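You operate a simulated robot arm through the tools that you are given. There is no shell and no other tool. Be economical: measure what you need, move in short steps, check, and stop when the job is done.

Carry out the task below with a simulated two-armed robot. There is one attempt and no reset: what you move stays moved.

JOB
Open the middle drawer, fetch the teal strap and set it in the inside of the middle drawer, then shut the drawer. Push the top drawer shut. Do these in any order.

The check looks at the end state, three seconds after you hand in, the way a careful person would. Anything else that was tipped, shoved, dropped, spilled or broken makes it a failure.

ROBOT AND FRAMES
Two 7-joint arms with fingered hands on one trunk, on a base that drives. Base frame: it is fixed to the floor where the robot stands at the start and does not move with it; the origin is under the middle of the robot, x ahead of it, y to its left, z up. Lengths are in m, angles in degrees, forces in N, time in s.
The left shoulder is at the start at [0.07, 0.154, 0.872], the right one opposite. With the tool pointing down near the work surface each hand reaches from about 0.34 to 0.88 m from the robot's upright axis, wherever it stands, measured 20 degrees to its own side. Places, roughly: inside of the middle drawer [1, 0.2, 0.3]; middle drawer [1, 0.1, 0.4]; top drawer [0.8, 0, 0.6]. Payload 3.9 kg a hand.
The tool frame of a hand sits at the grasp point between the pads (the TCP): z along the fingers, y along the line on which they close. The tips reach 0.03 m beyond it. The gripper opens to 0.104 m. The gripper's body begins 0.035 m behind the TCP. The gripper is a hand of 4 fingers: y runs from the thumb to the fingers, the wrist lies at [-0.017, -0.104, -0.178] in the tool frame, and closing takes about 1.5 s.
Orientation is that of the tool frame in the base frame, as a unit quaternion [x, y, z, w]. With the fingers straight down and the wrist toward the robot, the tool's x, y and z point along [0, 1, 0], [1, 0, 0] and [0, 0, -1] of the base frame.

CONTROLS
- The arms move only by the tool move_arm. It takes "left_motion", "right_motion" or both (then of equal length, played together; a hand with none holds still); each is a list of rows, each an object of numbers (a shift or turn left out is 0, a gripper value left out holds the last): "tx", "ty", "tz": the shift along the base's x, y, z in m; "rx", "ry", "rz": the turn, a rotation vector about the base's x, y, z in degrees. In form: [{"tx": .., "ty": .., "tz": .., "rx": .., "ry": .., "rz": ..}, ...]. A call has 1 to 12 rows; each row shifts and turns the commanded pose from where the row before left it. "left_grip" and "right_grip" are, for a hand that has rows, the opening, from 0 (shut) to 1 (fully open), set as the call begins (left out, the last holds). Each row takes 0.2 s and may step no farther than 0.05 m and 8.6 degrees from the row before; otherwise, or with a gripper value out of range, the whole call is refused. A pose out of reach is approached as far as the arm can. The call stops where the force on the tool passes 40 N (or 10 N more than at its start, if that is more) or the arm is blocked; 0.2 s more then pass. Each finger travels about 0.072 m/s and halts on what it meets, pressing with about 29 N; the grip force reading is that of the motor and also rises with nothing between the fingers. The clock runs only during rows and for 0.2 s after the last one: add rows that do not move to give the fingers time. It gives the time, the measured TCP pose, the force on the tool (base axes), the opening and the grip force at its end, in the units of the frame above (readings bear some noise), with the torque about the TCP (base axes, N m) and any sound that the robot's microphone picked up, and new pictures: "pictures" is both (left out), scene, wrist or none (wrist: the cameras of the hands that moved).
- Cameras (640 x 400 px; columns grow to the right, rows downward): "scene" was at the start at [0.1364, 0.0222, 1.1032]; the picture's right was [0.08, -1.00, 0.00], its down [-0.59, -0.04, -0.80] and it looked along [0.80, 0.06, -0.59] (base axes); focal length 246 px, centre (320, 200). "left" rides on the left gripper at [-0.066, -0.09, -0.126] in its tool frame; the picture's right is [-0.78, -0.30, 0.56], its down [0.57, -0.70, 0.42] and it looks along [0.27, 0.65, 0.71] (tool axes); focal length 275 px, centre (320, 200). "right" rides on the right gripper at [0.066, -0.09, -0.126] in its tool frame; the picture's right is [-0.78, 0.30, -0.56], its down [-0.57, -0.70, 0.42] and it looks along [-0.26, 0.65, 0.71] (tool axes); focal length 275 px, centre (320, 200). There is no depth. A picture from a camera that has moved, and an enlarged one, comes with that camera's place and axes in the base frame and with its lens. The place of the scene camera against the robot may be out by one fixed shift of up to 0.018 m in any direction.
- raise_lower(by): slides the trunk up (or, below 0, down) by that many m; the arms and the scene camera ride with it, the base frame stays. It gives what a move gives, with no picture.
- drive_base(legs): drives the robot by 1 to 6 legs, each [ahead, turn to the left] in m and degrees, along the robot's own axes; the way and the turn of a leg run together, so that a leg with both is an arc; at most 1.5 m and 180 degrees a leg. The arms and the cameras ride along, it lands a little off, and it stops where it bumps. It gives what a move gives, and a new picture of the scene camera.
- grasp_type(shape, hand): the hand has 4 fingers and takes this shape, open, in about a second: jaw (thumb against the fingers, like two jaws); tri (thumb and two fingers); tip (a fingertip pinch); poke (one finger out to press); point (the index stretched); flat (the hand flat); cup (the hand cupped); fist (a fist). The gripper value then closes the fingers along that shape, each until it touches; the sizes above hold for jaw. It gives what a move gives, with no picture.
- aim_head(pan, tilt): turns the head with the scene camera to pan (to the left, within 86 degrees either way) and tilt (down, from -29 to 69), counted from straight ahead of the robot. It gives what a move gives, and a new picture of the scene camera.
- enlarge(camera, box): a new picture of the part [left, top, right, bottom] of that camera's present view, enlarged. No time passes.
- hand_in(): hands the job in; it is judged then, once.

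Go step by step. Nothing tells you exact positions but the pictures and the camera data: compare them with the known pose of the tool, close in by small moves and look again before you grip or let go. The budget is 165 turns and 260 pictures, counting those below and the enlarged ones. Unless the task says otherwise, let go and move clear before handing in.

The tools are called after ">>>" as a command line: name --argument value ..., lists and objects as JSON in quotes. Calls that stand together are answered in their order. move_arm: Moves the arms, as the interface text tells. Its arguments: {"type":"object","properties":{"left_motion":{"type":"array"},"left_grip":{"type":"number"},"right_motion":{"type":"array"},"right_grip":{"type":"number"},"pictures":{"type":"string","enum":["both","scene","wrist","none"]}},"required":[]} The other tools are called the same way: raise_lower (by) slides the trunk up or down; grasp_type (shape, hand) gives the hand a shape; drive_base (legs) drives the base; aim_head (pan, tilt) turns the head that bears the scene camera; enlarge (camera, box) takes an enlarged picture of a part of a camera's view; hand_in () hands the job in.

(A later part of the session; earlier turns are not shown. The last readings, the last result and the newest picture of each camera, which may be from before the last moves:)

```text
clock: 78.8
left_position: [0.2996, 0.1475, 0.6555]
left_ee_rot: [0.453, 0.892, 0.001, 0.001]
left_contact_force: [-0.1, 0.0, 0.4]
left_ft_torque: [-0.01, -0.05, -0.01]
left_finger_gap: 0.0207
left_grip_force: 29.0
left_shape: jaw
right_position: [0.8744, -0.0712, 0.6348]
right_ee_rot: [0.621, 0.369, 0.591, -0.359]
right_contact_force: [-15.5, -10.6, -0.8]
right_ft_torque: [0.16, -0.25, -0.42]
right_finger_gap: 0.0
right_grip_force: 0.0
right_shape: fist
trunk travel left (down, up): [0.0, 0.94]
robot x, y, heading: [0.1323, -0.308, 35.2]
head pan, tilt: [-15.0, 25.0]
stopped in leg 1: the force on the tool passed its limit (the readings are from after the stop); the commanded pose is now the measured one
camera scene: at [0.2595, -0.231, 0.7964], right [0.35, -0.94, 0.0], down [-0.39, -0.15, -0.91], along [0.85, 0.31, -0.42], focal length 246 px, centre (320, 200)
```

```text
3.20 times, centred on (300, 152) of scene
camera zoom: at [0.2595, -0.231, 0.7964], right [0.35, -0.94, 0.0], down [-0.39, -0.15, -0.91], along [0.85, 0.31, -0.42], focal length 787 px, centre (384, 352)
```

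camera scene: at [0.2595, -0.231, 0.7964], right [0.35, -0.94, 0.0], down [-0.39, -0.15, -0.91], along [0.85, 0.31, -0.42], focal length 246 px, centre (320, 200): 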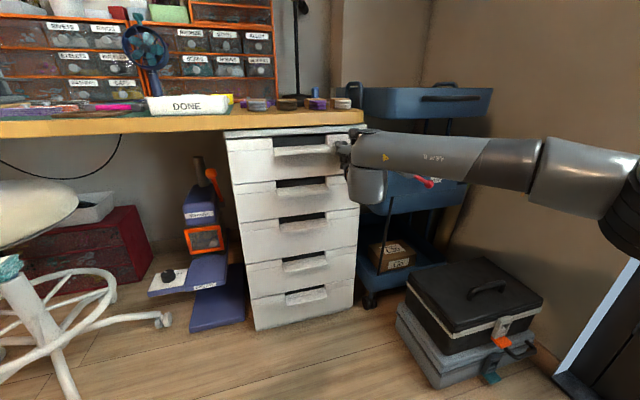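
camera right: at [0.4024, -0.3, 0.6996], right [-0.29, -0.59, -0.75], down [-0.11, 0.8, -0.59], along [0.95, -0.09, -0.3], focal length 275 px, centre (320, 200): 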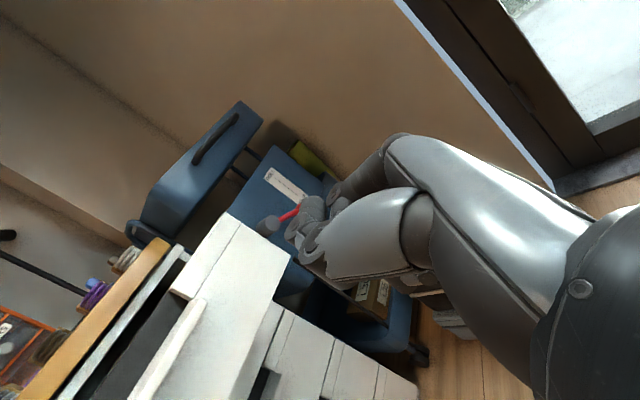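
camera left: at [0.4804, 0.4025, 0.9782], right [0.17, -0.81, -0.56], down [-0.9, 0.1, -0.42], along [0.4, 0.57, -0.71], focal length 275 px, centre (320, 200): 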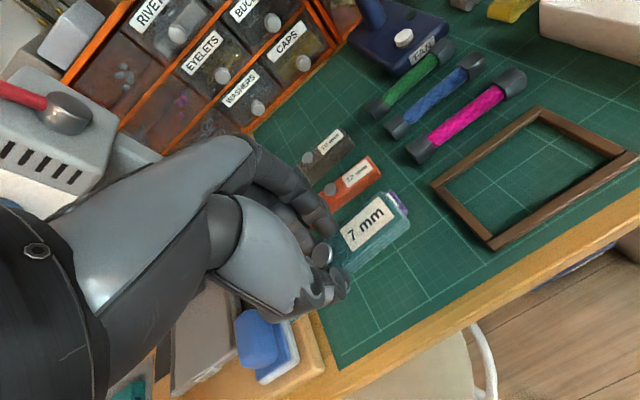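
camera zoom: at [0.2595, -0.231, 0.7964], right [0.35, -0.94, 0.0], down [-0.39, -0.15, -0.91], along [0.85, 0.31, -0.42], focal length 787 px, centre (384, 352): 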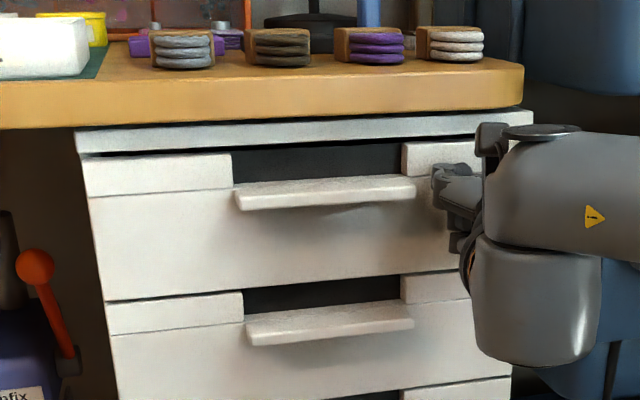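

The push met firm resistance and the front is flush: the top drawer is shut. Now I back off, shape the right hand as jaws, and roll it so thumb and fingers close vertically on the middle drawer's shelf-like pull.

>>> drive_base --legs '[[-0.22, 0]]'

>>> grasp_type --shape "jaw" --hand "right"

>>> move_arm --right_motion '[{"tz": -0.01, "rx": -6.6, "ry": -4.8}, {"tz": -0.01, "rx": -6.6, "ry": -4.8}, {"tz": -0.01, "rx": -6.6, "ry": -4.8}, {"tz": -0.01, "rx": -6.6, "ry": -4.8}, {"tz": -0.01, "rx": -6.6, "ry": -4.8}, {"tz": -0.01, "rx": -6.6, "ry": -4.8}, {"tz": -0.01, "rx": -6.6, "ry": -4.8}, {"tz": -0.01, "rx": -6.6, "ry": -4.8}, {"tz": -0.01, "rx": -6.6, "ry": -4.8}, {"tz": -0.01, "rx": -6.6, "ry": -4.8}, {"tz": -0.01, "rx": -6.6, "ry": -4.8}, {}]' --pictures "both"

```text
clock: 80.5
left_position: [0.1234, 0.0224, 0.6554]
left_ee_rot: [0.452, 0.892, 0.0, 0.0]
left_contact_force: [-0.8, 0.1, 0.0]
left_ft_torque: [-0.01, -0.01, -0.01]
left_finger_gap: 0.0208
left_grip_force: 28.4
left_shape: jaw
right_position: [0.7, -0.195, 0.6326]
right_ee_rot: [0.622, 0.37, 0.59, -0.358]
right_contact_force: [0.1, -0.6, -1.0]
right_ft_torque: [-0.03, 0.0, 0.0]
right_finger_gap: 0.0
right_grip_force: 0.0
right_shape: fist
trunk travel left (down, up): [0.0, 0.94]
robot x, y, heading: [-0.0444, -0.4348, 35.3]
head pan, tilt: [-15.0, 25.0]
camera scene: at [0.083, -0.3561, 0.7961], right [0.35, -0.94, 0.0], down [-0.4, -0.15, -0.91], along [0.85, 0.32, -0.42], focal length 246 px, centre (320, 200)
```

scene: 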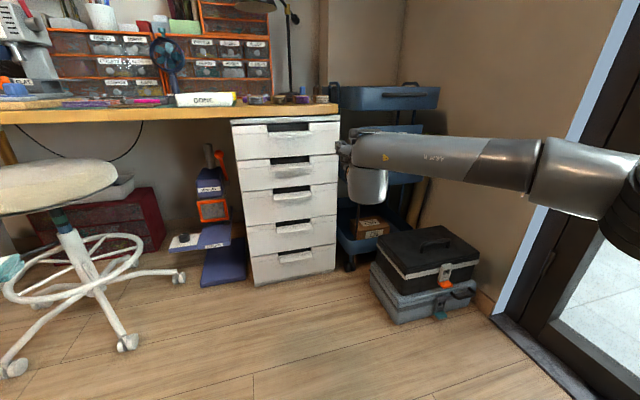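

```text
clock: 81.4
left_position: [0.1231, 0.0234, 0.6544]
left_ee_rot: [0.452, 0.892, 0.001, -0.001]
left_contact_force: [-0.3, 0.4, -0.3]
left_ft_torque: [0.02, 0.02, -0.01]
left_finger_gap: 0.0207
left_grip_force: 29.5
left_shape: jaw
right_position: [0.6993, -0.1952, 0.6325]
right_ee_rot: [0.621, 0.371, 0.59, -0.359]
right_contact_force: [0.6, -0.4, -0.3]
right_ft_torque: [0.01, 0.01, 0.0]
right_finger_gap: 0.1036
right_grip_force: 0.0
right_shape: jaw
trunk travel left (down, up): [0.0, 0.94]
robot x, y, heading: [-0.0481, -0.4311, 35.6]
head pan, tilt: [-15.0, 25.0]
```

```text
clock: 84.0
left_position: [0.122, 0.0228, 0.6548]
left_ee_rot: [0.452, 0.892, -0.001, -0.001]
left_contact_force: [0.8, 0.8, 0.6]
left_ft_torque: [-0.02, 0.04, 0.0]
left_finger_gap: 0.0207
left_grip_force: 29.2
left_shape: jaw
right_position: [0.6336, -0.2547, 0.6479]
right_ee_rot: [0.462, 0.716, 0.497, 0.161]
right_contact_force: [0.4, 0.4, -0.4]
right_ft_torque: [-0.02, -0.01, 0.04]
right_finger_gap: 0.1037
right_grip_force: 0.0
right_shape: jaw
right hand out of reach, approached as far as the arm can: row 2, 4, 5, 6, 7, 8, 9, 10, 11
trunk travel left (down, up): [0.0, 0.94]
robot x, y, heading: [-0.0415, -0.4348, 35.5]
head pan, tilt: [-15.0, 25.0]
camera scene: at [0.083, -0.3561, 0.7961], right [0.35, -0.94, 0.0], down [-0.4, -0.15, -0.91], along [0.85, 0.32, -0.42], focal length 246 px, centre (320, 200)
camera right: at [0.467, -0.2786, 0.6414], right [0.17, -0.93, 0.33], down [0.24, -0.29, -0.93], along [0.96, 0.23, 0.17], focal length 275 px, centre (320, 200)
```

scene: 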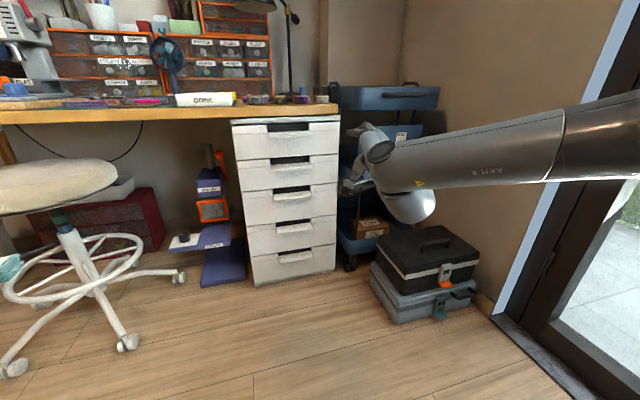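
right: 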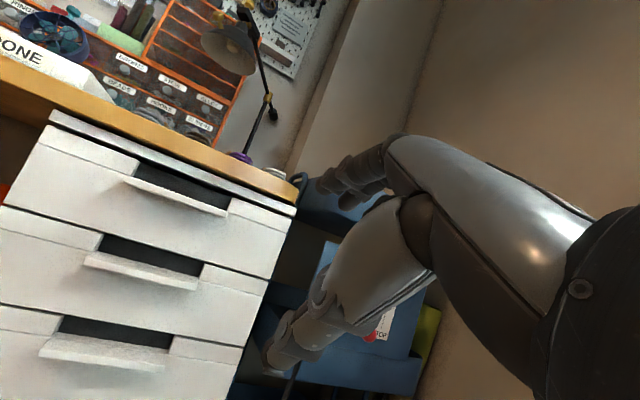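

The hand pitch came to about 27° below horizontal with the closing line mostly vertical, but it couldn't go lower here. I'll look closely at the pull's shape before choosing how to grip.

>>> enlarge --camera "right" --box '[0, 200, 260, 400]'

>>> enlarge --camera "scene" --box '[230, 150, 350, 250]'

```text
2.00 times, centred on (130, 300) of right
camera zoom: at [0.467, -0.2786, 0.6414], right [0.17, -0.93, 0.33], down [0.24, -0.29, -0.93], along [0.96, 0.23, 0.17], focal length 551 px, centre (700, 0)
```

zoom: 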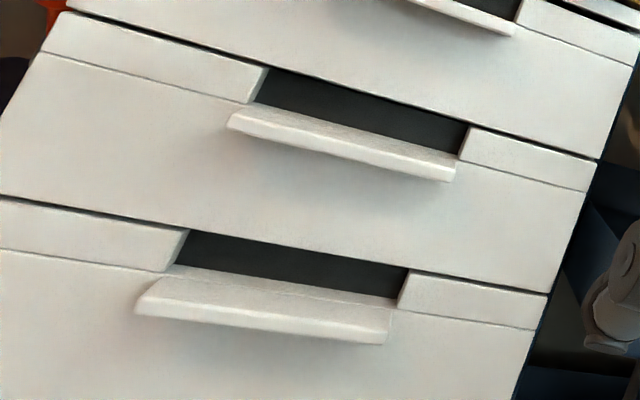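

```text
4.00 times, centred on (290, 200) of scene
camera zoom: at [0.083, -0.3561, 0.7961], right [0.35, -0.94, 0.0], down [-0.4, -0.15, -0.91], along [0.85, 0.32, -0.42], focal length 984 px, centre (440, 200)
```

zoom: 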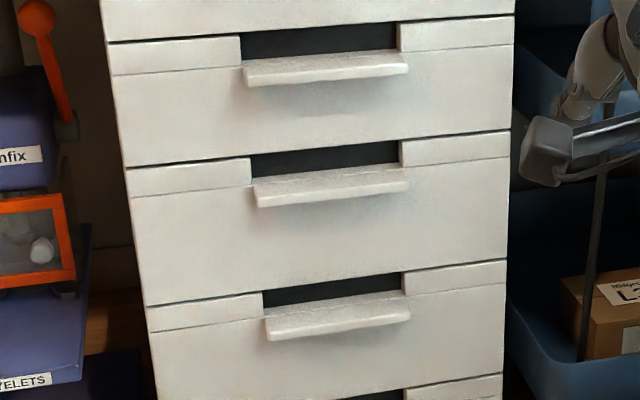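

The pull is a small shelf about 1.2 cm thick, sticking out ~2.5 cm; the middle one is at about [0.81, 0.02, 0.43]. The current hand direction is good, so I'll test lowering it straight down.

>>> move_arm --right_motion '[{"tz": -0.04}, {"tz": -0.04}, {"tz": -0.04}, {"tz": -0.04}, {}]' --pictures "none"

>>> aim_head --pan -45 --tilt 20

```text
clock: 85.2
left_position: [0.1225, 0.0231, 0.6551]
left_ee_rot: [0.451, 0.893, 0.0, -0.001]
left_contact_force: [-1.0, -0.3, 0.1]
left_ft_torque: [-0.03, 0.02, -0.02]
left_finger_gap: 0.021
left_grip_force: 29.8
left_shape: jaw
right_position: [0.6331, -0.2545, 0.6477]
right_ee_rot: [0.462, 0.716, 0.498, 0.161]
right_contact_force: [0.4, -0.2, -0.1]
right_ft_torque: [0.01, 0.02, 0.01]
right_finger_gap: 0.1038
right_grip_force: 0.1
right_shape: jaw
right hand out of reach, approached as far as the arm can: row 1, 2, 3, 4
trunk travel left (down, up): [0.0, 0.94]
robot x, y, heading: [-0.0413, -0.4333, 35.5]
head pan, tilt: [-15.0, 25.0]
```

```text
clock: 86.1
left_position: [0.1223, 0.0214, 0.6548]
left_ee_rot: [0.452, 0.892, -0.001, 0.0]
left_contact_force: [-0.1, 0.3, -0.3]
left_ft_torque: [0.02, 0.0, -0.01]
left_finger_gap: 0.0207
left_grip_force: 28.9
left_shape: jaw
right_position: [0.6338, -0.2537, 0.6469]
right_ee_rot: [0.462, 0.716, 0.498, 0.162]
right_contact_force: [-0.3, 0.0, 0.6]
right_ft_torque: [0.04, 0.02, -0.04]
right_finger_gap: 0.1038
right_grip_force: 0.1
right_shape: jaw
trunk travel left (down, up): [0.0, 0.94]
robot x, y, heading: [-0.0438, -0.4319, 35.6]
head pan, tilt: [-45.0, 20.0]
camera scene: at [0.0884, -0.4037, 0.8042], right [-0.17, -0.99, 0.0], down [-0.34, 0.06, -0.94], along [0.93, -0.16, -0.34], focal length 246 px, centre (320, 200)
```

scene: 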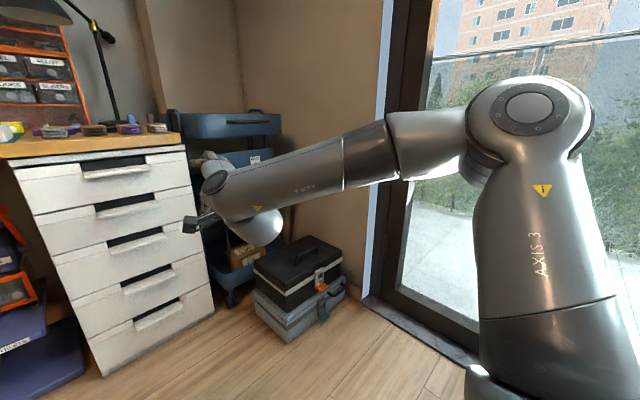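

The right arm is jammed with its elbow high. The left arm still has its elbow low, so I'll test in free space (still holding the strap) whether it can reach the needed pose: tilted forward about 50° and low.

>>> move_arm --left_motion '[{"tx": 0.03, "ty": 0.022}, {"tx": 0.03, "ty": 0.022}, {"tx": 0.03, "ty": 0.022, "rx": 4.81, "ry": -6.62}, {"tx": 0.03, "ty": 0.022, "rx": 4.81, "ry": -6.62}, {"tx": 0.03, "ty": 0.022, "rx": 4.81, "ry": -6.62}, {"rx": 4.81, "ry": -6.62}, {"rx": 4.81, "ry": -6.62}, {"rx": 4.81, "ry": -6.62}, {}]' --pictures "none"

>>> move_arm --left_motion '[{"tz": -0.03}, {"tz": -0.04}, {"tz": -0.04}, {"tz": -0.04}, {"tz": -0.04}, {"tz": -0.03}, {}]' --pictures "none"

>>> aim_head --pan 30 --tilt 30

```text
clock: 88.1
left_position: [0.2726, 0.1322, 0.6546]
left_ee_rot: [0.412, 0.811, 0.37, 0.19]
left_contact_force: [-0.8, 1.1, -0.2]
left_ft_torque: [-0.01, 0.02, -0.06]
left_finger_gap: 0.016
left_grip_force: 29.4
left_shape: jaw
right_position: [0.6331, -0.2536, 0.6484]
right_ee_rot: [0.463, 0.716, 0.497, 0.162]
right_contact_force: [0.3, 0.2, -0.2]
right_ft_torque: [0.03, 0.03, 0.03]
right_finger_gap: 0.1035
right_grip_force: 0.0
right_shape: jaw
trunk travel left (down, up): [0.0, 0.94]
robot x, y, heading: [-0.0418, -0.4336, 35.5]
head pan, tilt: [-45.0, 20.0]
```

```text
clock: 89.7
left_position: [0.273, 0.1329, 0.4355]
left_ee_rot: [0.412, 0.812, 0.368, 0.189]
left_contact_force: [-0.5, 0.0, -0.6]
left_ft_torque: [0.0, -0.01, 0.01]
left_finger_gap: 0.016
left_grip_force: 29.1
left_shape: jaw
right_position: [0.6346, -0.2545, 0.6472]
right_ee_rot: [0.462, 0.716, 0.498, 0.161]
right_contact_force: [0.2, 0.0, 0.3]
right_ft_torque: [0.01, 0.0, 0.0]
right_finger_gap: 0.1037
right_grip_force: 0.0
right_shape: jaw
trunk travel left (down, up): [0.0, 0.94]
robot x, y, heading: [-0.0425, -0.4307, 35.3]
head pan, tilt: [-45.0, 20.0]
```

```text
clock: 91.2
left_position: [0.2734, 0.133, 0.4355]
left_ee_rot: [0.411, 0.812, 0.369, 0.189]
left_contact_force: [-0.8, 0.4, 0.3]
left_ft_torque: [-0.01, 0.0, 0.01]
left_finger_gap: 0.016
left_grip_force: 29.3
left_shape: jaw
right_position: [0.6346, -0.2551, 0.6479]
right_ee_rot: [0.463, 0.716, 0.497, 0.162]
right_contact_force: [0.5, -0.1, -0.5]
right_ft_torque: [0.02, 0.0, 0.0]
right_finger_gap: 0.1038
right_grip_force: 0.0
right_shape: jaw
trunk travel left (down, up): [0.0, 0.94]
robot x, y, heading: [-0.0456, -0.4299, 35.2]
head pan, tilt: [30.0, 30.0]
camera scene: at [0.0343, -0.306, 0.7882], right [0.91, -0.42, 0.0], down [-0.21, -0.45, -0.87], along [0.36, 0.79, -0.5], focal length 246 px, centre (320, 200)
```

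scene: 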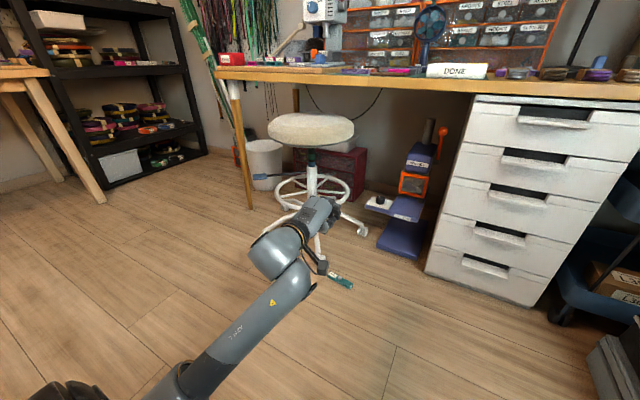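

The left arm reaches that pose easily. But the grip gap changed from 0.021 to 0.016, so I must check the strap.

>>> enlarge --camera "left" --box '[160, 100, 520, 400]'

>>> enlarge --camera "scene" --box '[240, 170, 400, 310]'

```text
1.33 times, centred on (340, 250) of left
camera zoom: at [0.1876, -0.01, 0.4501], right [0.64, -0.49, -0.59], down [-0.45, 0.38, -0.81], along [0.62, 0.78, 0.02], focal length 367 px, centre (293, 133)
```

zoom: 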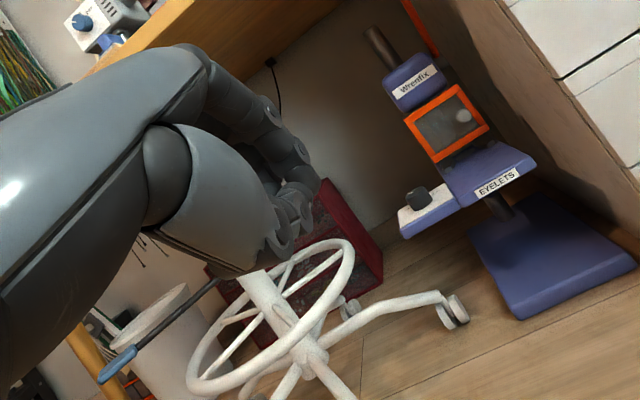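

```text
2.86 times, centred on (320, 240) of scene
camera zoom: at [0.0343, -0.306, 0.7882], right [0.91, -0.42, 0.0], down [-0.21, -0.45, -0.87], along [0.36, 0.79, -0.5], focal length 702 px, centre (320, 86)
```

zoom: 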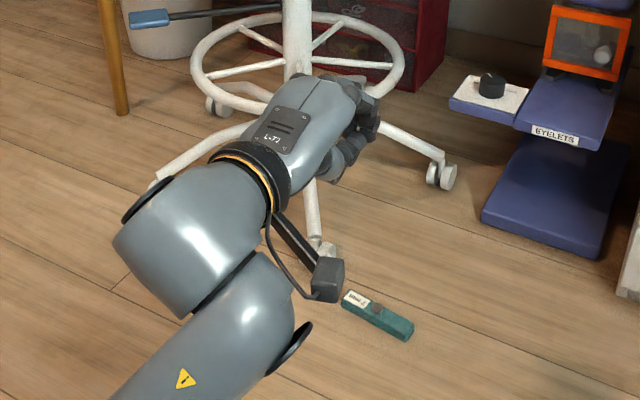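

The strap slipped out and lies on the floor near [0.40, 0.30]. I can pick it up from there later. Since the left hand is now free and reaches well, I'll open the drawer with it first. I'll clear the right arm out of the way to start.

>>> move_arm --right_motion '[{"tx": -0.006, "ty": -0.012, "tz": 0.01, "rx": 6.6, "ry": 4.8}, {"tx": -0.006, "ty": -0.012, "tz": 0.01, "rx": 6.6, "ry": 4.8}, {"tx": -0.006, "ty": -0.012, "tz": 0.01, "rx": 6.6, "ry": 4.8}, {"tx": -0.006, "ty": -0.012, "tz": 0.01, "rx": 6.6, "ry": 4.8}, {"tx": -0.006, "ty": -0.012, "tz": 0.01, "rx": 6.6, "ry": 4.8}, {"tx": -0.006, "ty": -0.012, "tz": 0.01, "rx": 6.6, "ry": 4.8}, {"tx": -0.006, "ty": -0.012, "tz": 0.01, "rx": 6.6, "ry": 4.8}, {"tx": -0.02, "ty": -0.02}, {"tx": -0.02, "ty": -0.02}, {"tx": -0.02, "ty": -0.02}, {}]' --pictures "none"

>>> move_arm --left_motion '[{"tz": 0.01}, {}, {}, {}, {}]' --left_grip 1 --pictures "none"

>>> aim_head --pan -20 --tilt 30

```text
clock: 93.6
left_position: [0.273, 0.1328, 0.4356]
left_ee_rot: [0.411, 0.812, 0.37, 0.189]
left_contact_force: [0.1, -0.1, 0.2]
left_ft_torque: [0.05, -0.03, -0.03]
left_finger_gap: 0.016
left_grip_force: 28.8
left_shape: jaw
right_position: [0.5316, -0.3983, 0.7183]
right_ee_rot: [0.609, 0.482, 0.583, -0.239]
right_contact_force: [-0.7, 1.1, 0.4]
right_ft_torque: [0.03, -0.03, 0.01]
right_finger_gap: 0.1038
right_grip_force: 0.0
right_shape: jaw
trunk travel left (down, up): [0.0, 0.94]
robot x, y, heading: [-0.0415, -0.4329, 35.1]
head pan, tilt: [30.0, 30.0]
```

```text
clock: 94.8
left_position: [0.2722, 0.1318, 0.4449]
left_ee_rot: [0.411, 0.812, 0.369, 0.189]
left_contact_force: [0.2, -0.9, -0.4]
left_ft_torque: [-0.01, -0.01, -0.03]
left_finger_gap: 0.1036
left_grip_force: 0.0
left_shape: jaw
right_position: [0.5321, -0.3983, 0.7174]
right_ee_rot: [0.608, 0.482, 0.584, -0.239]
right_contact_force: [0.5, -0.1, 1.1]
right_ft_torque: [-0.02, -0.02, 0.02]
right_finger_gap: 0.1039
right_grip_force: 0.2
right_shape: jaw
trunk travel left (down, up): [0.0, 0.94]
robot x, y, heading: [-0.0431, -0.4323, 35.5]
head pan, tilt: [30.0, 30.0]
```

```text
clock: 96.0
left_position: [0.2722, 0.1333, 0.4459]
left_ee_rot: [0.412, 0.812, 0.369, 0.19]
left_contact_force: [-0.5, -0.4, 0.2]
left_ft_torque: [-0.02, -0.02, 0.03]
left_finger_gap: 0.1034
left_grip_force: 0.0
left_shape: jaw
right_position: [0.5326, -0.3988, 0.7184]
right_ee_rot: [0.609, 0.481, 0.584, -0.239]
right_contact_force: [0.2, -0.9, 0.4]
right_ft_torque: [0.01, 0.0, -0.01]
right_finger_gap: 0.104
right_grip_force: 0.1
right_shape: jaw
trunk travel left (down, up): [0.0, 0.94]
robot x, y, heading: [-0.0445, -0.4348, 35.4]
head pan, tilt: [-20.0, 30.0]
camera scene: at [0.0838, -0.3642, 0.7882], right [0.27, -0.96, 0.0], down [-0.48, -0.13, -0.87], along [0.83, 0.23, -0.5], focal length 246 px, centre (320, 200)
```

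scene: 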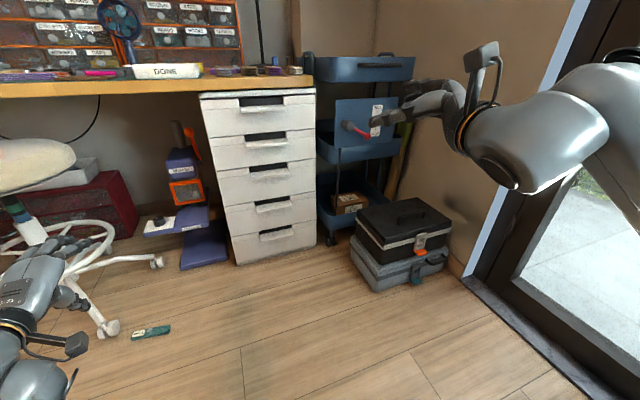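

The right arm is out of the way. Now I'll bring the left hand across in front of the drawers, tilt it a bit more toward horizontal, and then drive closer.

>>> move_arm --left_motion '[{"tx": 0.0265, "ty": -0.0364}, {"tx": 0.0265, "ty": -0.0364}, {"tx": 0.0265, "ty": -0.0364}, {"tx": 0.0265, "ty": -0.0364}, {"tx": 0.0265, "ty": -0.0364}, {"tx": 0.0265, "ty": -0.0364}, {"tx": 0.0265, "ty": -0.0364}, {"rx": 4.81, "ry": -6.62}, {"rx": 4.81, "ry": -6.62}, {}]' --pictures "both"

```text
clock: 97.0
left_position: [0.3515, 0.032, 0.428]
left_ee_rot: [0.436, 0.789, 0.423, 0.09]
left_contact_force: [-0.2, 0.1, -0.4]
left_ft_torque: [0.0, 0.02, 0.0]
left_finger_gap: 0.1039
left_grip_force: 0.1
left_shape: jaw
right_position: [0.531, -0.399, 0.7175]
right_ee_rot: [0.608, 0.482, 0.584, -0.239]
right_contact_force: [-0.6, -0.6, 0.0]
right_ft_torque: [-0.02, 0.02, 0.01]
right_finger_gap: 0.1037
right_grip_force: 0.0
right_shape: jaw
trunk travel left (down, up): [0.0, 0.94]
robot x, y, heading: [-0.0431, -0.4348, 35.3]
head pan, tilt: [-20.0, 30.0]
stopped in row 5 (left hand): the arm was blocked; the commanded pose is now the measured one
camera scene: at [0.0835, -0.3655, 0.7879], right [0.27, -0.96, 0.0], down [-0.48, -0.13, -0.87], along [0.83, 0.23, -0.5], focal length 246 px, centre (320, 200)
camera left: at [0.2719, -0.1149, 0.4263], right [0.57, -0.34, -0.74], down [-0.56, 0.5, -0.66], along [0.6, 0.79, 0.1], focal length 275 px, centre (320, 200)
```

scene: 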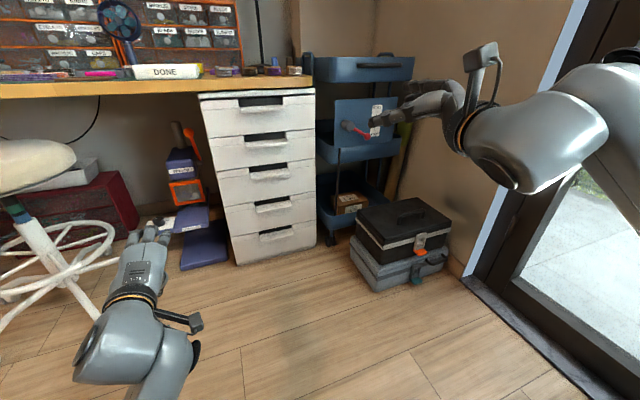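
left: 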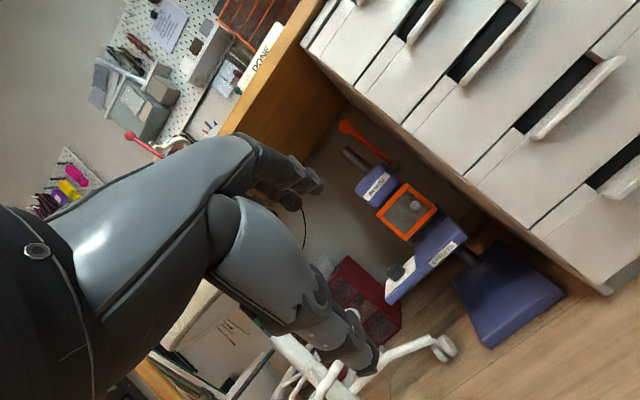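

The left arm was blocked crossing the body. Turning the robot to heading ≈15° at about [0.13, -0.37] puts the drawers in front of the left arm, and the right arm still clears the wall.

>>> drive_base --legs '[[0, -14], [0.16, 0], [0, -6.5]]'

>>> enlarge --camera "left" --box '[0, 0, 640, 400]'

```text
clock: 99.8
left_position: [0.6386, -0.0765, 0.427]
left_ee_rot: [0.569, 0.7, 0.399, 0.164]
left_contact_force: [-0.7, 0.6, -0.4]
left_ft_torque: [0.04, 0.03, -0.04]
left_finger_gap: 0.1034
left_grip_force: 0.0
left_shape: jaw
right_position: [0.6561, -0.5426, 0.7187]
right_ee_rot: [0.684, 0.366, 0.617, -0.13]
right_contact_force: [-0.7, -0.7, 0.6]
right_ft_torque: [-0.04, 0.03, -0.01]
right_finger_gap: 0.1035
right_grip_force: 0.0
right_shape: jaw
trunk travel left (down, up): [0.0, 0.94]
robot x, y, heading: [0.1096, -0.3746, 14.9]
head pan, tilt: [-20.0, 30.0]
camera scene: at [0.2428, -0.3531, 0.7883], right [-0.09, -1.0, 0.0], down [-0.5, 0.04, -0.87], along [0.86, -0.08, -0.5], focal length 246 px, centre (320, 200)
```

scene: 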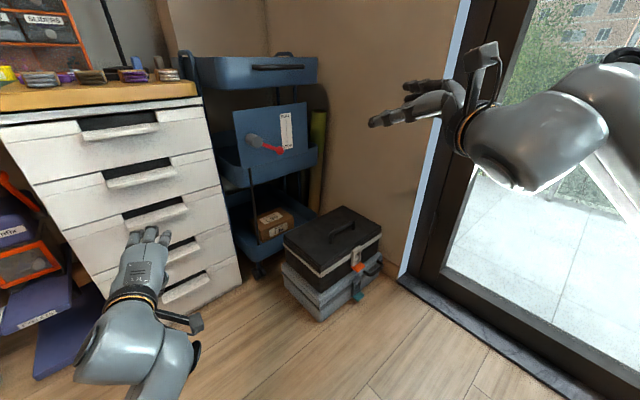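

```text
1.00 times, centred on (320, 200) of left
camera zoom: at [0.5121, -0.1863, 0.4254], right [0.42, -0.52, -0.74], down [-0.35, 0.67, -0.66], along [0.84, 0.53, 0.1], focal length 275 px, centre (320, 200)
```

zoom: 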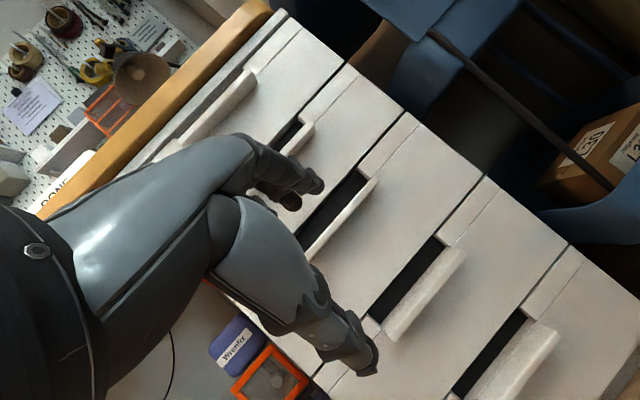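

The left hand is right before the third (middle) pull at about [0.81, 0.02, 0.427], which shows between thumb and fingers. I'll square up the hand (tilt ~70°, closing line vertical), narrow the opening and come closer.

>>> move_arm --left_motion '[{"tx": 0.017, "ty": 0.0065, "tz": 0.002, "rx": -0.3, "ry": -5.75, "rz": 4.2}, {"tx": 0.017, "ty": 0.0065, "tz": 0.002, "rx": -0.3, "ry": -5.75, "rz": 4.2}, {"tx": 0.017, "ty": 0.0065, "tz": 0.002, "rx": -0.3, "ry": -5.75, "rz": 4.2}, {"tx": 0.017, "ty": 0.0065, "tz": 0.002, "rx": -0.3, "ry": -5.75, "rz": 4.2}, {"tx": 0.017, "ty": 0.0065, "tz": 0.002}, {}]' --left_grip 0.55 --pictures "both"

>>> enlarge --camera "left" --box '[200, 80, 480, 380]'

```text
clock: 100.5
left_position: [0.6565, -0.029, 0.4375]
left_ee_rot: [0.49, 0.682, 0.524, 0.14]
left_contact_force: [0.0, -0.6, -0.5]
left_ft_torque: [-0.02, 0.02, 0.02]
left_finger_gap: 0.0573
left_grip_force: 0.0
left_shape: jaw
right_position: [0.6516, -0.5499, 0.7227]
right_ee_rot: [0.682, 0.362, 0.621, -0.134]
right_contact_force: [-0.1, -1.0, -0.2]
right_ft_torque: [0.0, -0.04, -0.02]
right_finger_gap: 0.1037
right_grip_force: 0.2
right_shape: jaw
trunk travel left (down, up): [0.0, 0.94]
robot x, y, heading: [0.1056, -0.3781, 14.9]
head pan, tilt: [-20.0, 30.0]
stopped in row 3 (left hand): the arm was blocked; the commanded pose is now the measured one
camera scene: at [0.2373, -0.3615, 0.7912], right [-0.09, -1.0, -0.01], down [-0.49, 0.05, -0.87], along [0.87, -0.07, -0.49], focal length 246 px, centre (320, 200)
camera left: at [0.5532, -0.1518, 0.3917], right [0.61, -0.3, -0.73], down [-0.34, 0.73, -0.59], along [0.71, 0.61, 0.34], focal length 275 px, centre (320, 200)
```

scene: 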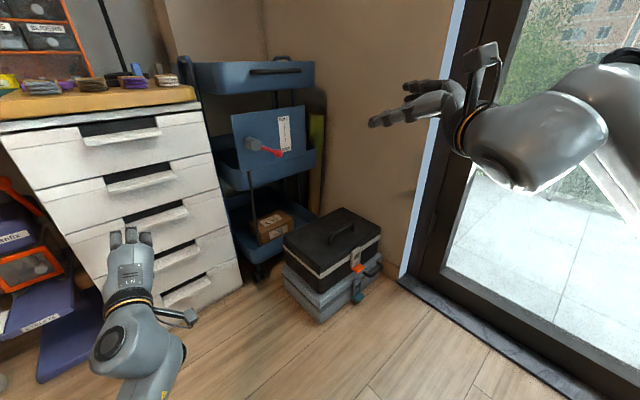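
left: 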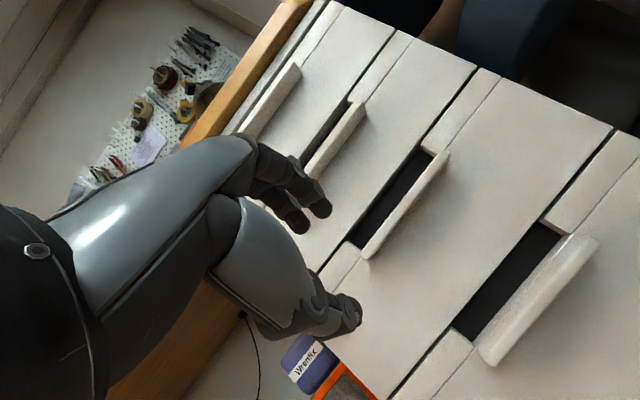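

```text
1.33 times, centred on (340, 230) of left
camera zoom: at [0.5532, -0.1518, 0.3917], right [0.61, -0.3, -0.73], down [-0.34, 0.73, -0.59], along [0.71, 0.61, 0.34], focal length 367 px, centre (293, 160)
```

zoom: 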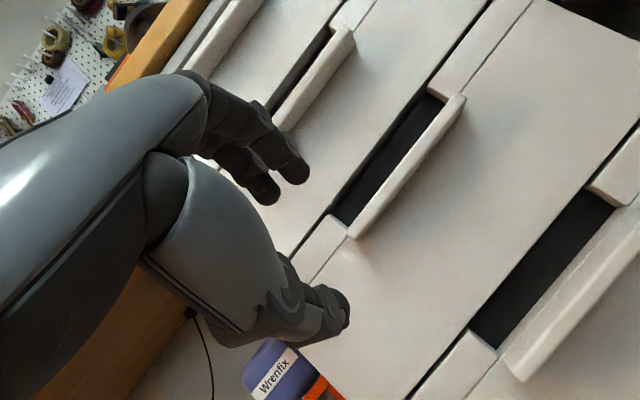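

The arm got blocked by the body when turning further, but the orientation now is usable (pointing along the normal, closing line near vertical). I'll move mostly forward and right toward the pull, stopping short to check.

>>> move_arm --left_motion '[{"tx": 0.03, "ty": -0.005, "tz": -0.002}, {"tx": 0.03, "ty": 0.005}, {"tx": 0.028, "ty": 0.008}, {}]' --left_grip 0.55 --pictures "wrist"

>>> enlarge --camera "left" --box '[200, 80, 480, 380]'

```text
clock: 101.7
left_position: [0.737, 0.023, 0.4114]
left_ee_rot: [0.495, 0.671, 0.545, 0.089]
left_contact_force: [-11.3, -7.7, 2.3]
left_ft_torque: [0.16, -0.22, -0.14]
left_finger_gap: 0.0546
left_grip_force: 0.0
left_shape: jaw
right_position: [0.6561, -0.5426, 0.7171]
right_ee_rot: [0.685, 0.366, 0.616, -0.132]
right_contact_force: [-0.4, -0.6, 0.5]
right_ft_torque: [0.02, 0.0, -0.03]
right_finger_gap: 0.1039
right_grip_force: 0.0
right_shape: jaw
trunk travel left (down, up): [0.0, 0.94]
robot x, y, heading: [0.1086, -0.376, 14.9]
head pan, tilt: [-20.0, 30.0]
stopped in row 4 (left hand): the arm was blocked; the commanded pose is now the measured one
camera left: at [0.6368, -0.101, 0.3595], right [0.58, -0.21, -0.79], down [-0.4, 0.77, -0.5], along [0.71, 0.61, 0.36], focal length 275 px, centre (320, 200)
```

left: 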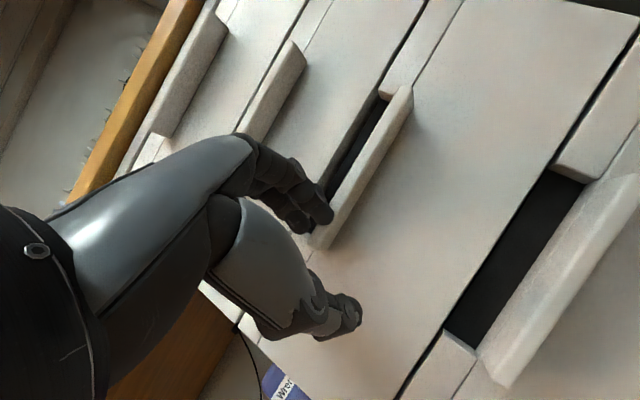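

```text
1.33 times, centred on (340, 230) of left
camera zoom: at [0.6368, -0.101, 0.3595], right [0.58, -0.21, -0.79], down [-0.4, 0.77, -0.5], along [0.71, 0.61, 0.36], focal length 367 px, centre (293, 160)
```

zoom: 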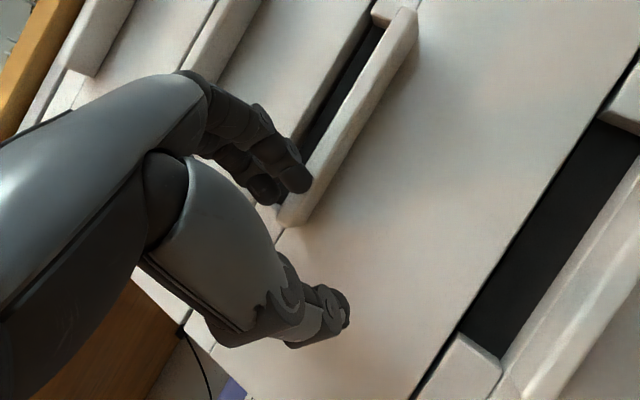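

The fingers touched the left end of the pull: too far left and low. I'll back off, move right 6 cm and up 2.5 cm.

>>> move_arm --left_motion '[{"tx": -0.024, "ty": -0.018}, {"tx": 0.0176, "ty": -0.0245, "tz": 0.012}, {"tx": 0.0176, "ty": -0.0245, "tz": 0.013}, {}]' --left_grip 0.6 --pictures "wrist"

>>> enlarge --camera "left" --box '[200, 80, 480, 380]'

```text
clock: 102.5
left_position: [0.734, 0.0129, 0.4281]
left_ee_rot: [0.49, 0.645, 0.586, 0.019]
left_contact_force: [0.3, 0.3, 0.6]
left_ft_torque: [-0.04, -0.01, 0.0]
left_finger_gap: 0.0624
left_grip_force: 0.0
left_shape: jaw
right_position: [0.6555, -0.5445, 0.7163]
right_ee_rot: [0.685, 0.366, 0.617, -0.131]
right_contact_force: [0.6, 0.1, -0.3]
right_ft_torque: [-0.03, 0.05, 0.02]
right_finger_gap: 0.1036
right_grip_force: 0.0
right_shape: jaw
trunk travel left (down, up): [0.0, 0.94]
robot x, y, heading: [0.1042, -0.3768, 15.0]
head pan, tilt: [-20.0, 30.0]
stopped in row 4 (left hand): the arm was blocked; the commanded pose is now the measured one
camera left: at [0.6391, -0.1065, 0.3621], right [0.56, -0.05, -0.83], down [-0.47, 0.81, -0.36], along [0.69, 0.59, 0.43], focal length 275 px, centre (320, 200)
```

left: 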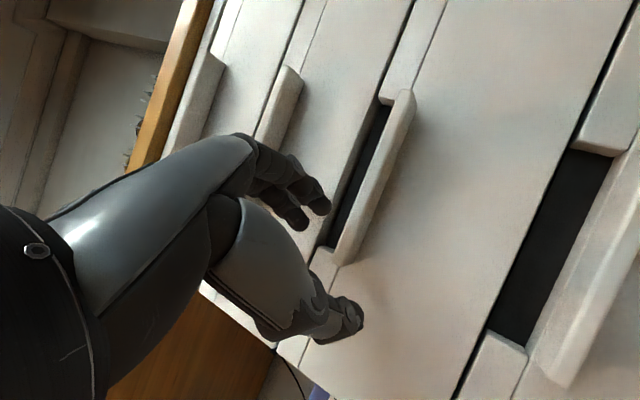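

```text
1.33 times, centred on (340, 230) of left
camera zoom: at [0.6391, -0.1065, 0.3621], right [0.56, -0.05, -0.83], down [-0.47, 0.81, -0.36], along [0.69, 0.59, 0.43], focal length 367 px, centre (293, 160)
```

zoom: 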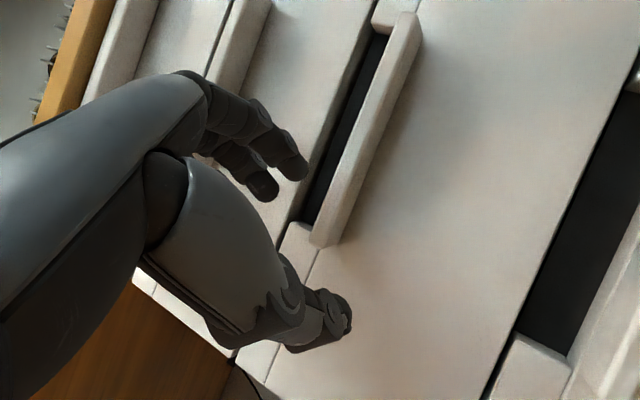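

The arm keeps being blocked and the hand is rolling off. I'll look down at the left arm to see what it is touching.

>>> aim_head --pan 35 --tilt 60

```text
clock: 103.7
left_position: [0.7355, 0.0146, 0.426]
left_ee_rot: [0.491, 0.646, 0.584, 0.019]
left_contact_force: [0.7, 0.3, 0.1]
left_ft_torque: [-0.04, 0.01, -0.01]
left_finger_gap: 0.0623
left_grip_force: 0.0
left_shape: jaw
right_position: [0.6576, -0.5426, 0.7182]
right_ee_rot: [0.685, 0.366, 0.616, -0.131]
right_contact_force: [-0.6, 1.4, -0.4]
right_ft_torque: [0.01, 0.02, 0.01]
right_finger_gap: 0.1037
right_grip_force: 0.0
right_shape: jaw
trunk travel left (down, up): [0.0, 0.94]
robot x, y, heading: [0.1068, -0.3751, 14.6]
head pan, tilt: [35.0, 60.0]
camera scene: at [0.1962, -0.2945, 0.7461], right [0.76, -0.64, 0.0], down [-0.56, -0.66, -0.5], along [0.32, 0.38, -0.87], focal length 246 px, centre (320, 200)
```

scene: 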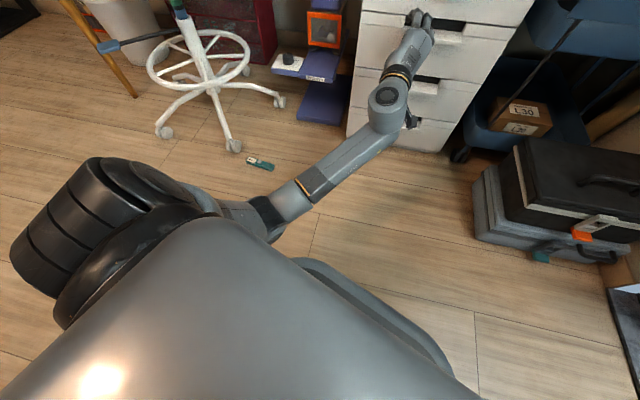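

The forearm comes out from under the chest: the upper arm is squeezed against the torso. Standing farther right with heading 0°, so the pull is ahead-left of me, will free it. I'll re-park at about [0.02, -0.46].

>>> drive_base --legs '[[-0.25, 0], [0, -22], [0.155, 0], [0, 7.4]]'

>>> aim_head --pan 25 --tilt 35

```text
clock: 108.3
left_position: [0.721, -0.2444, 0.4274]
left_ee_rot: [0.569, 0.577, 0.578, 0.095]
left_contact_force: [-0.4, -0.1, -1.2]
left_ft_torque: [0.01, -0.01, -0.01]
left_finger_gap: 0.0623
left_grip_force: 0.1
left_shape: jaw
right_position: [0.502, -0.7614, 0.7184]
right_ee_rot: [0.726, 0.275, 0.628, -0.05]
right_contact_force: [-0.6, -0.6, 0.2]
right_ft_torque: [0.0, -0.01, -0.02]
right_finger_gap: 0.1039
right_grip_force: 0.0
right_shape: jaw
trunk travel left (down, up): [0.0, 0.94]
robot x, y, heading: [0.0136, -0.4624, 0.2]
head pan, tilt: [35.0, 60.0]
camera scene: at [0.1162, -0.4048, 0.7462], right [0.58, -0.82, 0.0], down [-0.71, -0.5, -0.5], along [0.41, 0.29, -0.87], focal length 246 px, centre (320, 200)
```

scene: 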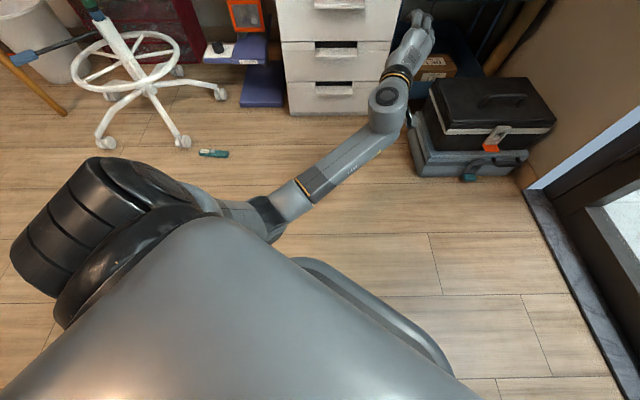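

```text
clock: 109.2
left_position: [0.7208, -0.2441, 0.4265]
left_ee_rot: [0.57, 0.577, 0.577, 0.093]
left_contact_force: [0.4, -0.3, 0.7]
left_ft_torque: [0.0, -0.01, 0.0]
left_finger_gap: 0.0627
left_grip_force: 0.1
left_shape: jaw
right_position: [0.5032, -0.7625, 0.7182]
right_ee_rot: [0.727, 0.274, 0.628, -0.052]
right_contact_force: [-0.3, -0.1, -0.6]
right_ft_torque: [-0.02, 0.03, -0.04]
right_finger_gap: 0.1038
right_grip_force: 0.1
right_shape: jaw
trunk travel left (down, up): [0.0, 0.94]
robot x, y, heading: [0.014, -0.4575, 0.3]
head pan, tilt: [25.0, 35.0]
camera scene: at [0.1424, -0.406, 0.7803], right [0.43, -0.91, 0.0], down [-0.52, -0.24, -0.82], along [0.74, 0.35, -0.57], focal length 246 px, centre (320, 200)
```

scene: 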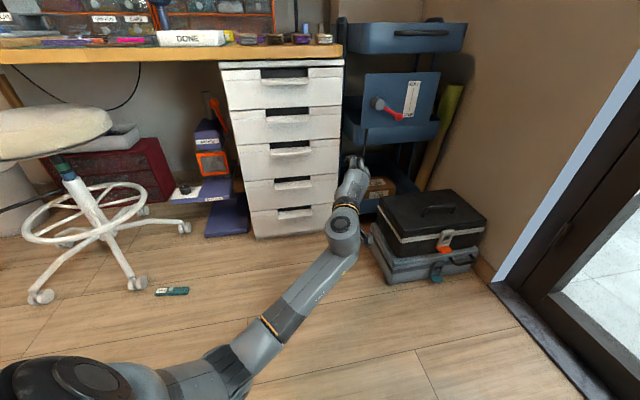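

Clear now. I'll bring the left hand leftward in front of the pull while rolling it upright.

>>> move_arm --left_motion '[{"ty": 0.04, "rx": -5.6, "ry": -3.7, "rz": 2.3}, {"ty": 0.04, "rx": -5.6, "ry": -3.7, "rz": 2.3}, {"ty": 0.04, "rx": -5.6, "ry": -3.7, "rz": 2.3}, {"ty": 0.04, "rx": -5.6, "ry": -3.7, "rz": 2.3}, {"ty": 0.035, "rx": -5.6, "ry": -3.7, "rz": 2.3}, {}]' --left_grip 0.6 --pictures "both"

```text
clock: 110.6
left_position: [0.7206, -0.0507, 0.4254]
left_ee_rot: [0.371, 0.73, 0.511, 0.262]
left_contact_force: [-0.2, -1.5, -0.6]
left_ft_torque: [-0.02, -0.01, 0.0]
left_finger_gap: 0.0622
left_grip_force: 0.1
left_shape: jaw
right_position: [0.5042, -0.7618, 0.7164]
right_ee_rot: [0.726, 0.275, 0.628, -0.051]
right_contact_force: [-0.1, 0.7, 0.4]
right_ft_torque: [-0.01, 0.01, 0.01]
right_finger_gap: 0.1038
right_grip_force: 0.1
right_shape: jaw
trunk travel left (down, up): [0.0, 0.94]
robot x, y, heading: [0.0162, -0.4574, 0.2]
head pan, tilt: [25.0, 35.0]
camera scene: at [0.1427, -0.4061, 0.7804], right [0.42, -0.91, 0.0], down [-0.52, -0.24, -0.82], along [0.74, 0.35, -0.57], focal length 246 px, centre (320, 200)
camera left: at [0.6395, -0.1902, 0.385], right [0.8, -0.38, -0.47], down [-0.21, 0.55, -0.81], along [0.57, 0.74, 0.36], focal length 275 px, centre (320, 200)
```

scene: 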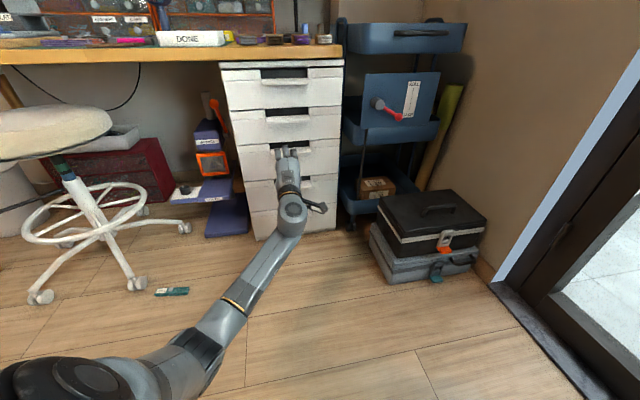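
left: 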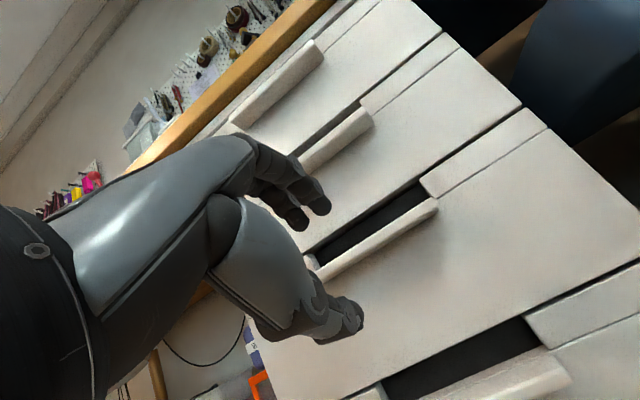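

The hand is square to the pull with thumb below and fingers above it (pull centre ≈ z 0.421). I'll advance 6 cm and check.

>>> move_arm --left_motion '[{"tx": 0.028, "ty": 0.0145, "tz": 0.006}, {"tx": 0.028, "ty": 0.0145, "tz": 0.002}, {}]' --left_grip 0.6 --pictures "wrist"

>>> enlarge --camera "left" --box '[200, 80, 480, 380]'

```text
clock: 111.4
left_position: [0.7762, -0.0214, 0.4353]
left_ee_rot: [0.372, 0.73, 0.511, 0.261]
left_contact_force: [-0.7, 0.3, -0.5]
left_ft_torque: [0.0, 0.01, 0.04]
left_finger_gap: 0.0622
left_grip_force: 0.1
left_shape: jaw
right_position: [0.5029, -0.7629, 0.7173]
right_ee_rot: [0.726, 0.275, 0.628, -0.051]
right_contact_force: [0.1, 0.5, -0.4]
right_ft_torque: [0.01, 0.0, 0.02]
right_finger_gap: 0.1038
right_grip_force: 0.1
right_shape: jaw
trunk travel left (down, up): [0.0, 0.94]
robot x, y, heading: [0.0138, -0.4599, 0.2]
head pan, tilt: [25.0, 35.0]
camera left: at [0.6953, -0.1609, 0.3936], right [0.8, -0.38, -0.47], down [-0.21, 0.56, -0.8], along [0.57, 0.74, 0.37], focal length 275 px, centre (320, 200)
```

left: 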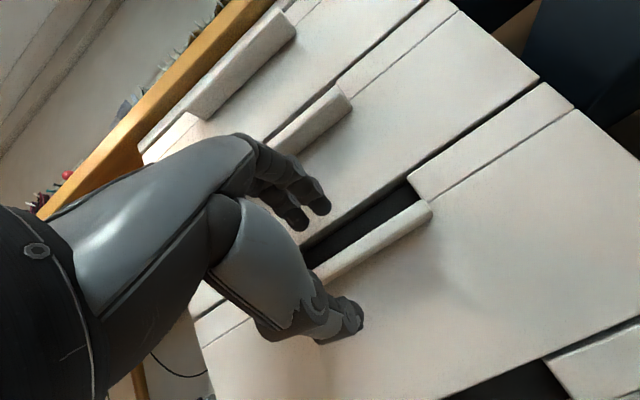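

```text
1.33 times, centred on (340, 230) of left
camera zoom: at [0.6953, -0.1609, 0.3936], right [0.8, -0.38, -0.47], down [-0.21, 0.56, -0.8], along [0.57, 0.74, 0.37], focal length 367 px, centre (293, 160)
```

zoom: 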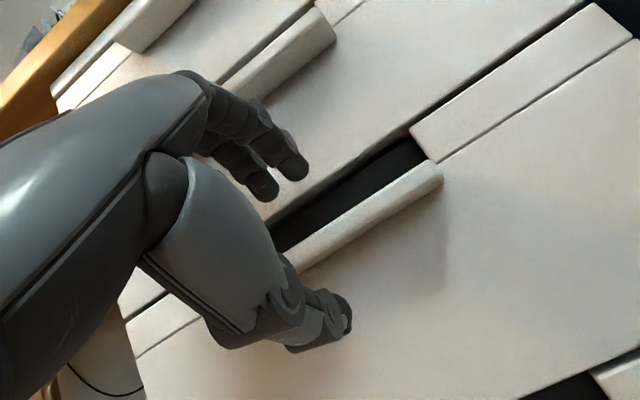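

The fingers line up with the notch (z 0.43–0.465) and the thumb is below the pull. I'll advance 3.5 cm and close.

>>> move_arm --left_motion '[{"tx": 0.0142, "ty": 0.0103}, {"tx": 0.0142, "ty": 0.0103}, {}]' --left_grip 0.52 --pictures "none"

>>> move_arm --left_motion '[{}, {}, {}, {}, {}, {}, {}]' --left_grip 0 --pictures "wrist"

>>> enlarge --camera "left" --box '[200, 80, 480, 380]'

```text
clock: 112.0
left_position: [0.8017, -0.0057, 0.4417]
left_ee_rot: [0.371, 0.726, 0.516, 0.263]
left_contact_force: [-28.0, -14.7, 1.6]
left_ft_torque: [0.42, -0.55, 0.47]
left_finger_gap: 0.0495
left_grip_force: 0.0
left_shape: jaw
right_position: [0.5012, -0.7631, 0.718]
right_ee_rot: [0.725, 0.274, 0.629, -0.052]
right_contact_force: [-0.2, -0.3, 0.2]
right_ft_torque: [-0.02, 0.02, 0.01]
right_finger_gap: 0.1036
right_grip_force: 0.1
right_shape: jaw
trunk travel left (down, up): [0.0, 0.94]
robot x, y, heading: [0.0138, -0.457, 0.1]
head pan, tilt: [25.0, 35.0]
stopped in row 3 (left hand): the force on the tool passed its limit (the readings are from after the stop); the commanded pose is now the measured one
```

```text
clock: 113.6
left_position: [0.8036, -0.0048, 0.4324]
left_ee_rot: [0.373, 0.729, 0.512, 0.261]
left_contact_force: [-8.0, -4.1, -19.6]
left_ft_torque: [-0.27, 0.29, 0.03]
left_finger_gap: 0.0168
left_grip_force: 28.6
left_shape: jaw
right_position: [0.5048, -0.7616, 0.7163]
right_ee_rot: [0.728, 0.275, 0.626, -0.051]
right_contact_force: [0.1, 0.8, -0.3]
right_ft_torque: [-0.02, 0.04, 0.02]
right_finger_gap: 0.1041
right_grip_force: 0.1
right_shape: jaw
trunk travel left (down, up): [0.0, 0.94]
robot x, y, heading: [0.0158, -0.4529, 0.3]
head pan, tilt: [25.0, 35.0]
camera left: at [0.722, -0.1438, 0.3911], right [0.8, -0.38, -0.47], down [-0.21, 0.56, -0.8], along [0.57, 0.74, 0.37], focal length 275 px, centre (320, 200)
```

left: 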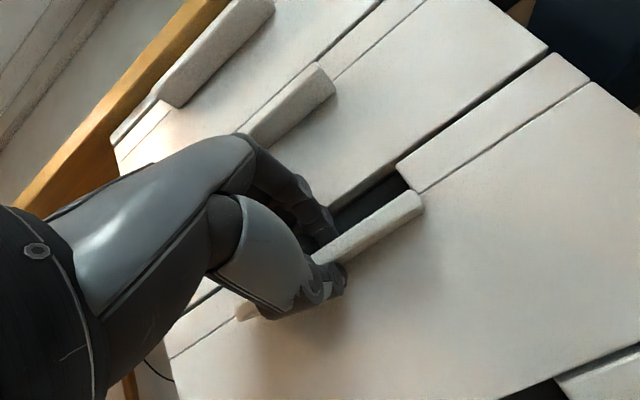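

```text
1.33 times, centred on (340, 230) of left
camera zoom: at [0.722, -0.1438, 0.3911], right [0.8, -0.38, -0.47], down [-0.21, 0.56, -0.8], along [0.57, 0.74, 0.37], focal length 367 px, centre (293, 160)
```

zoom: 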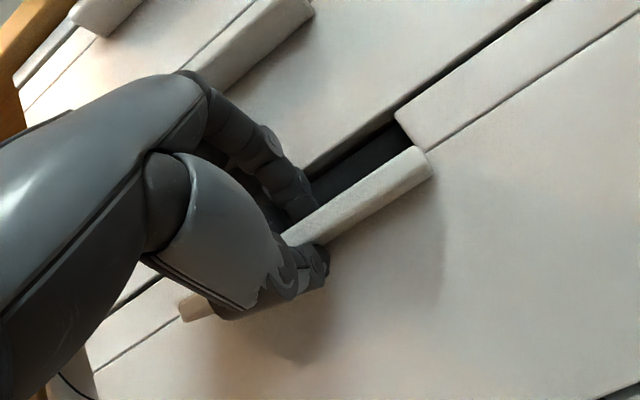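

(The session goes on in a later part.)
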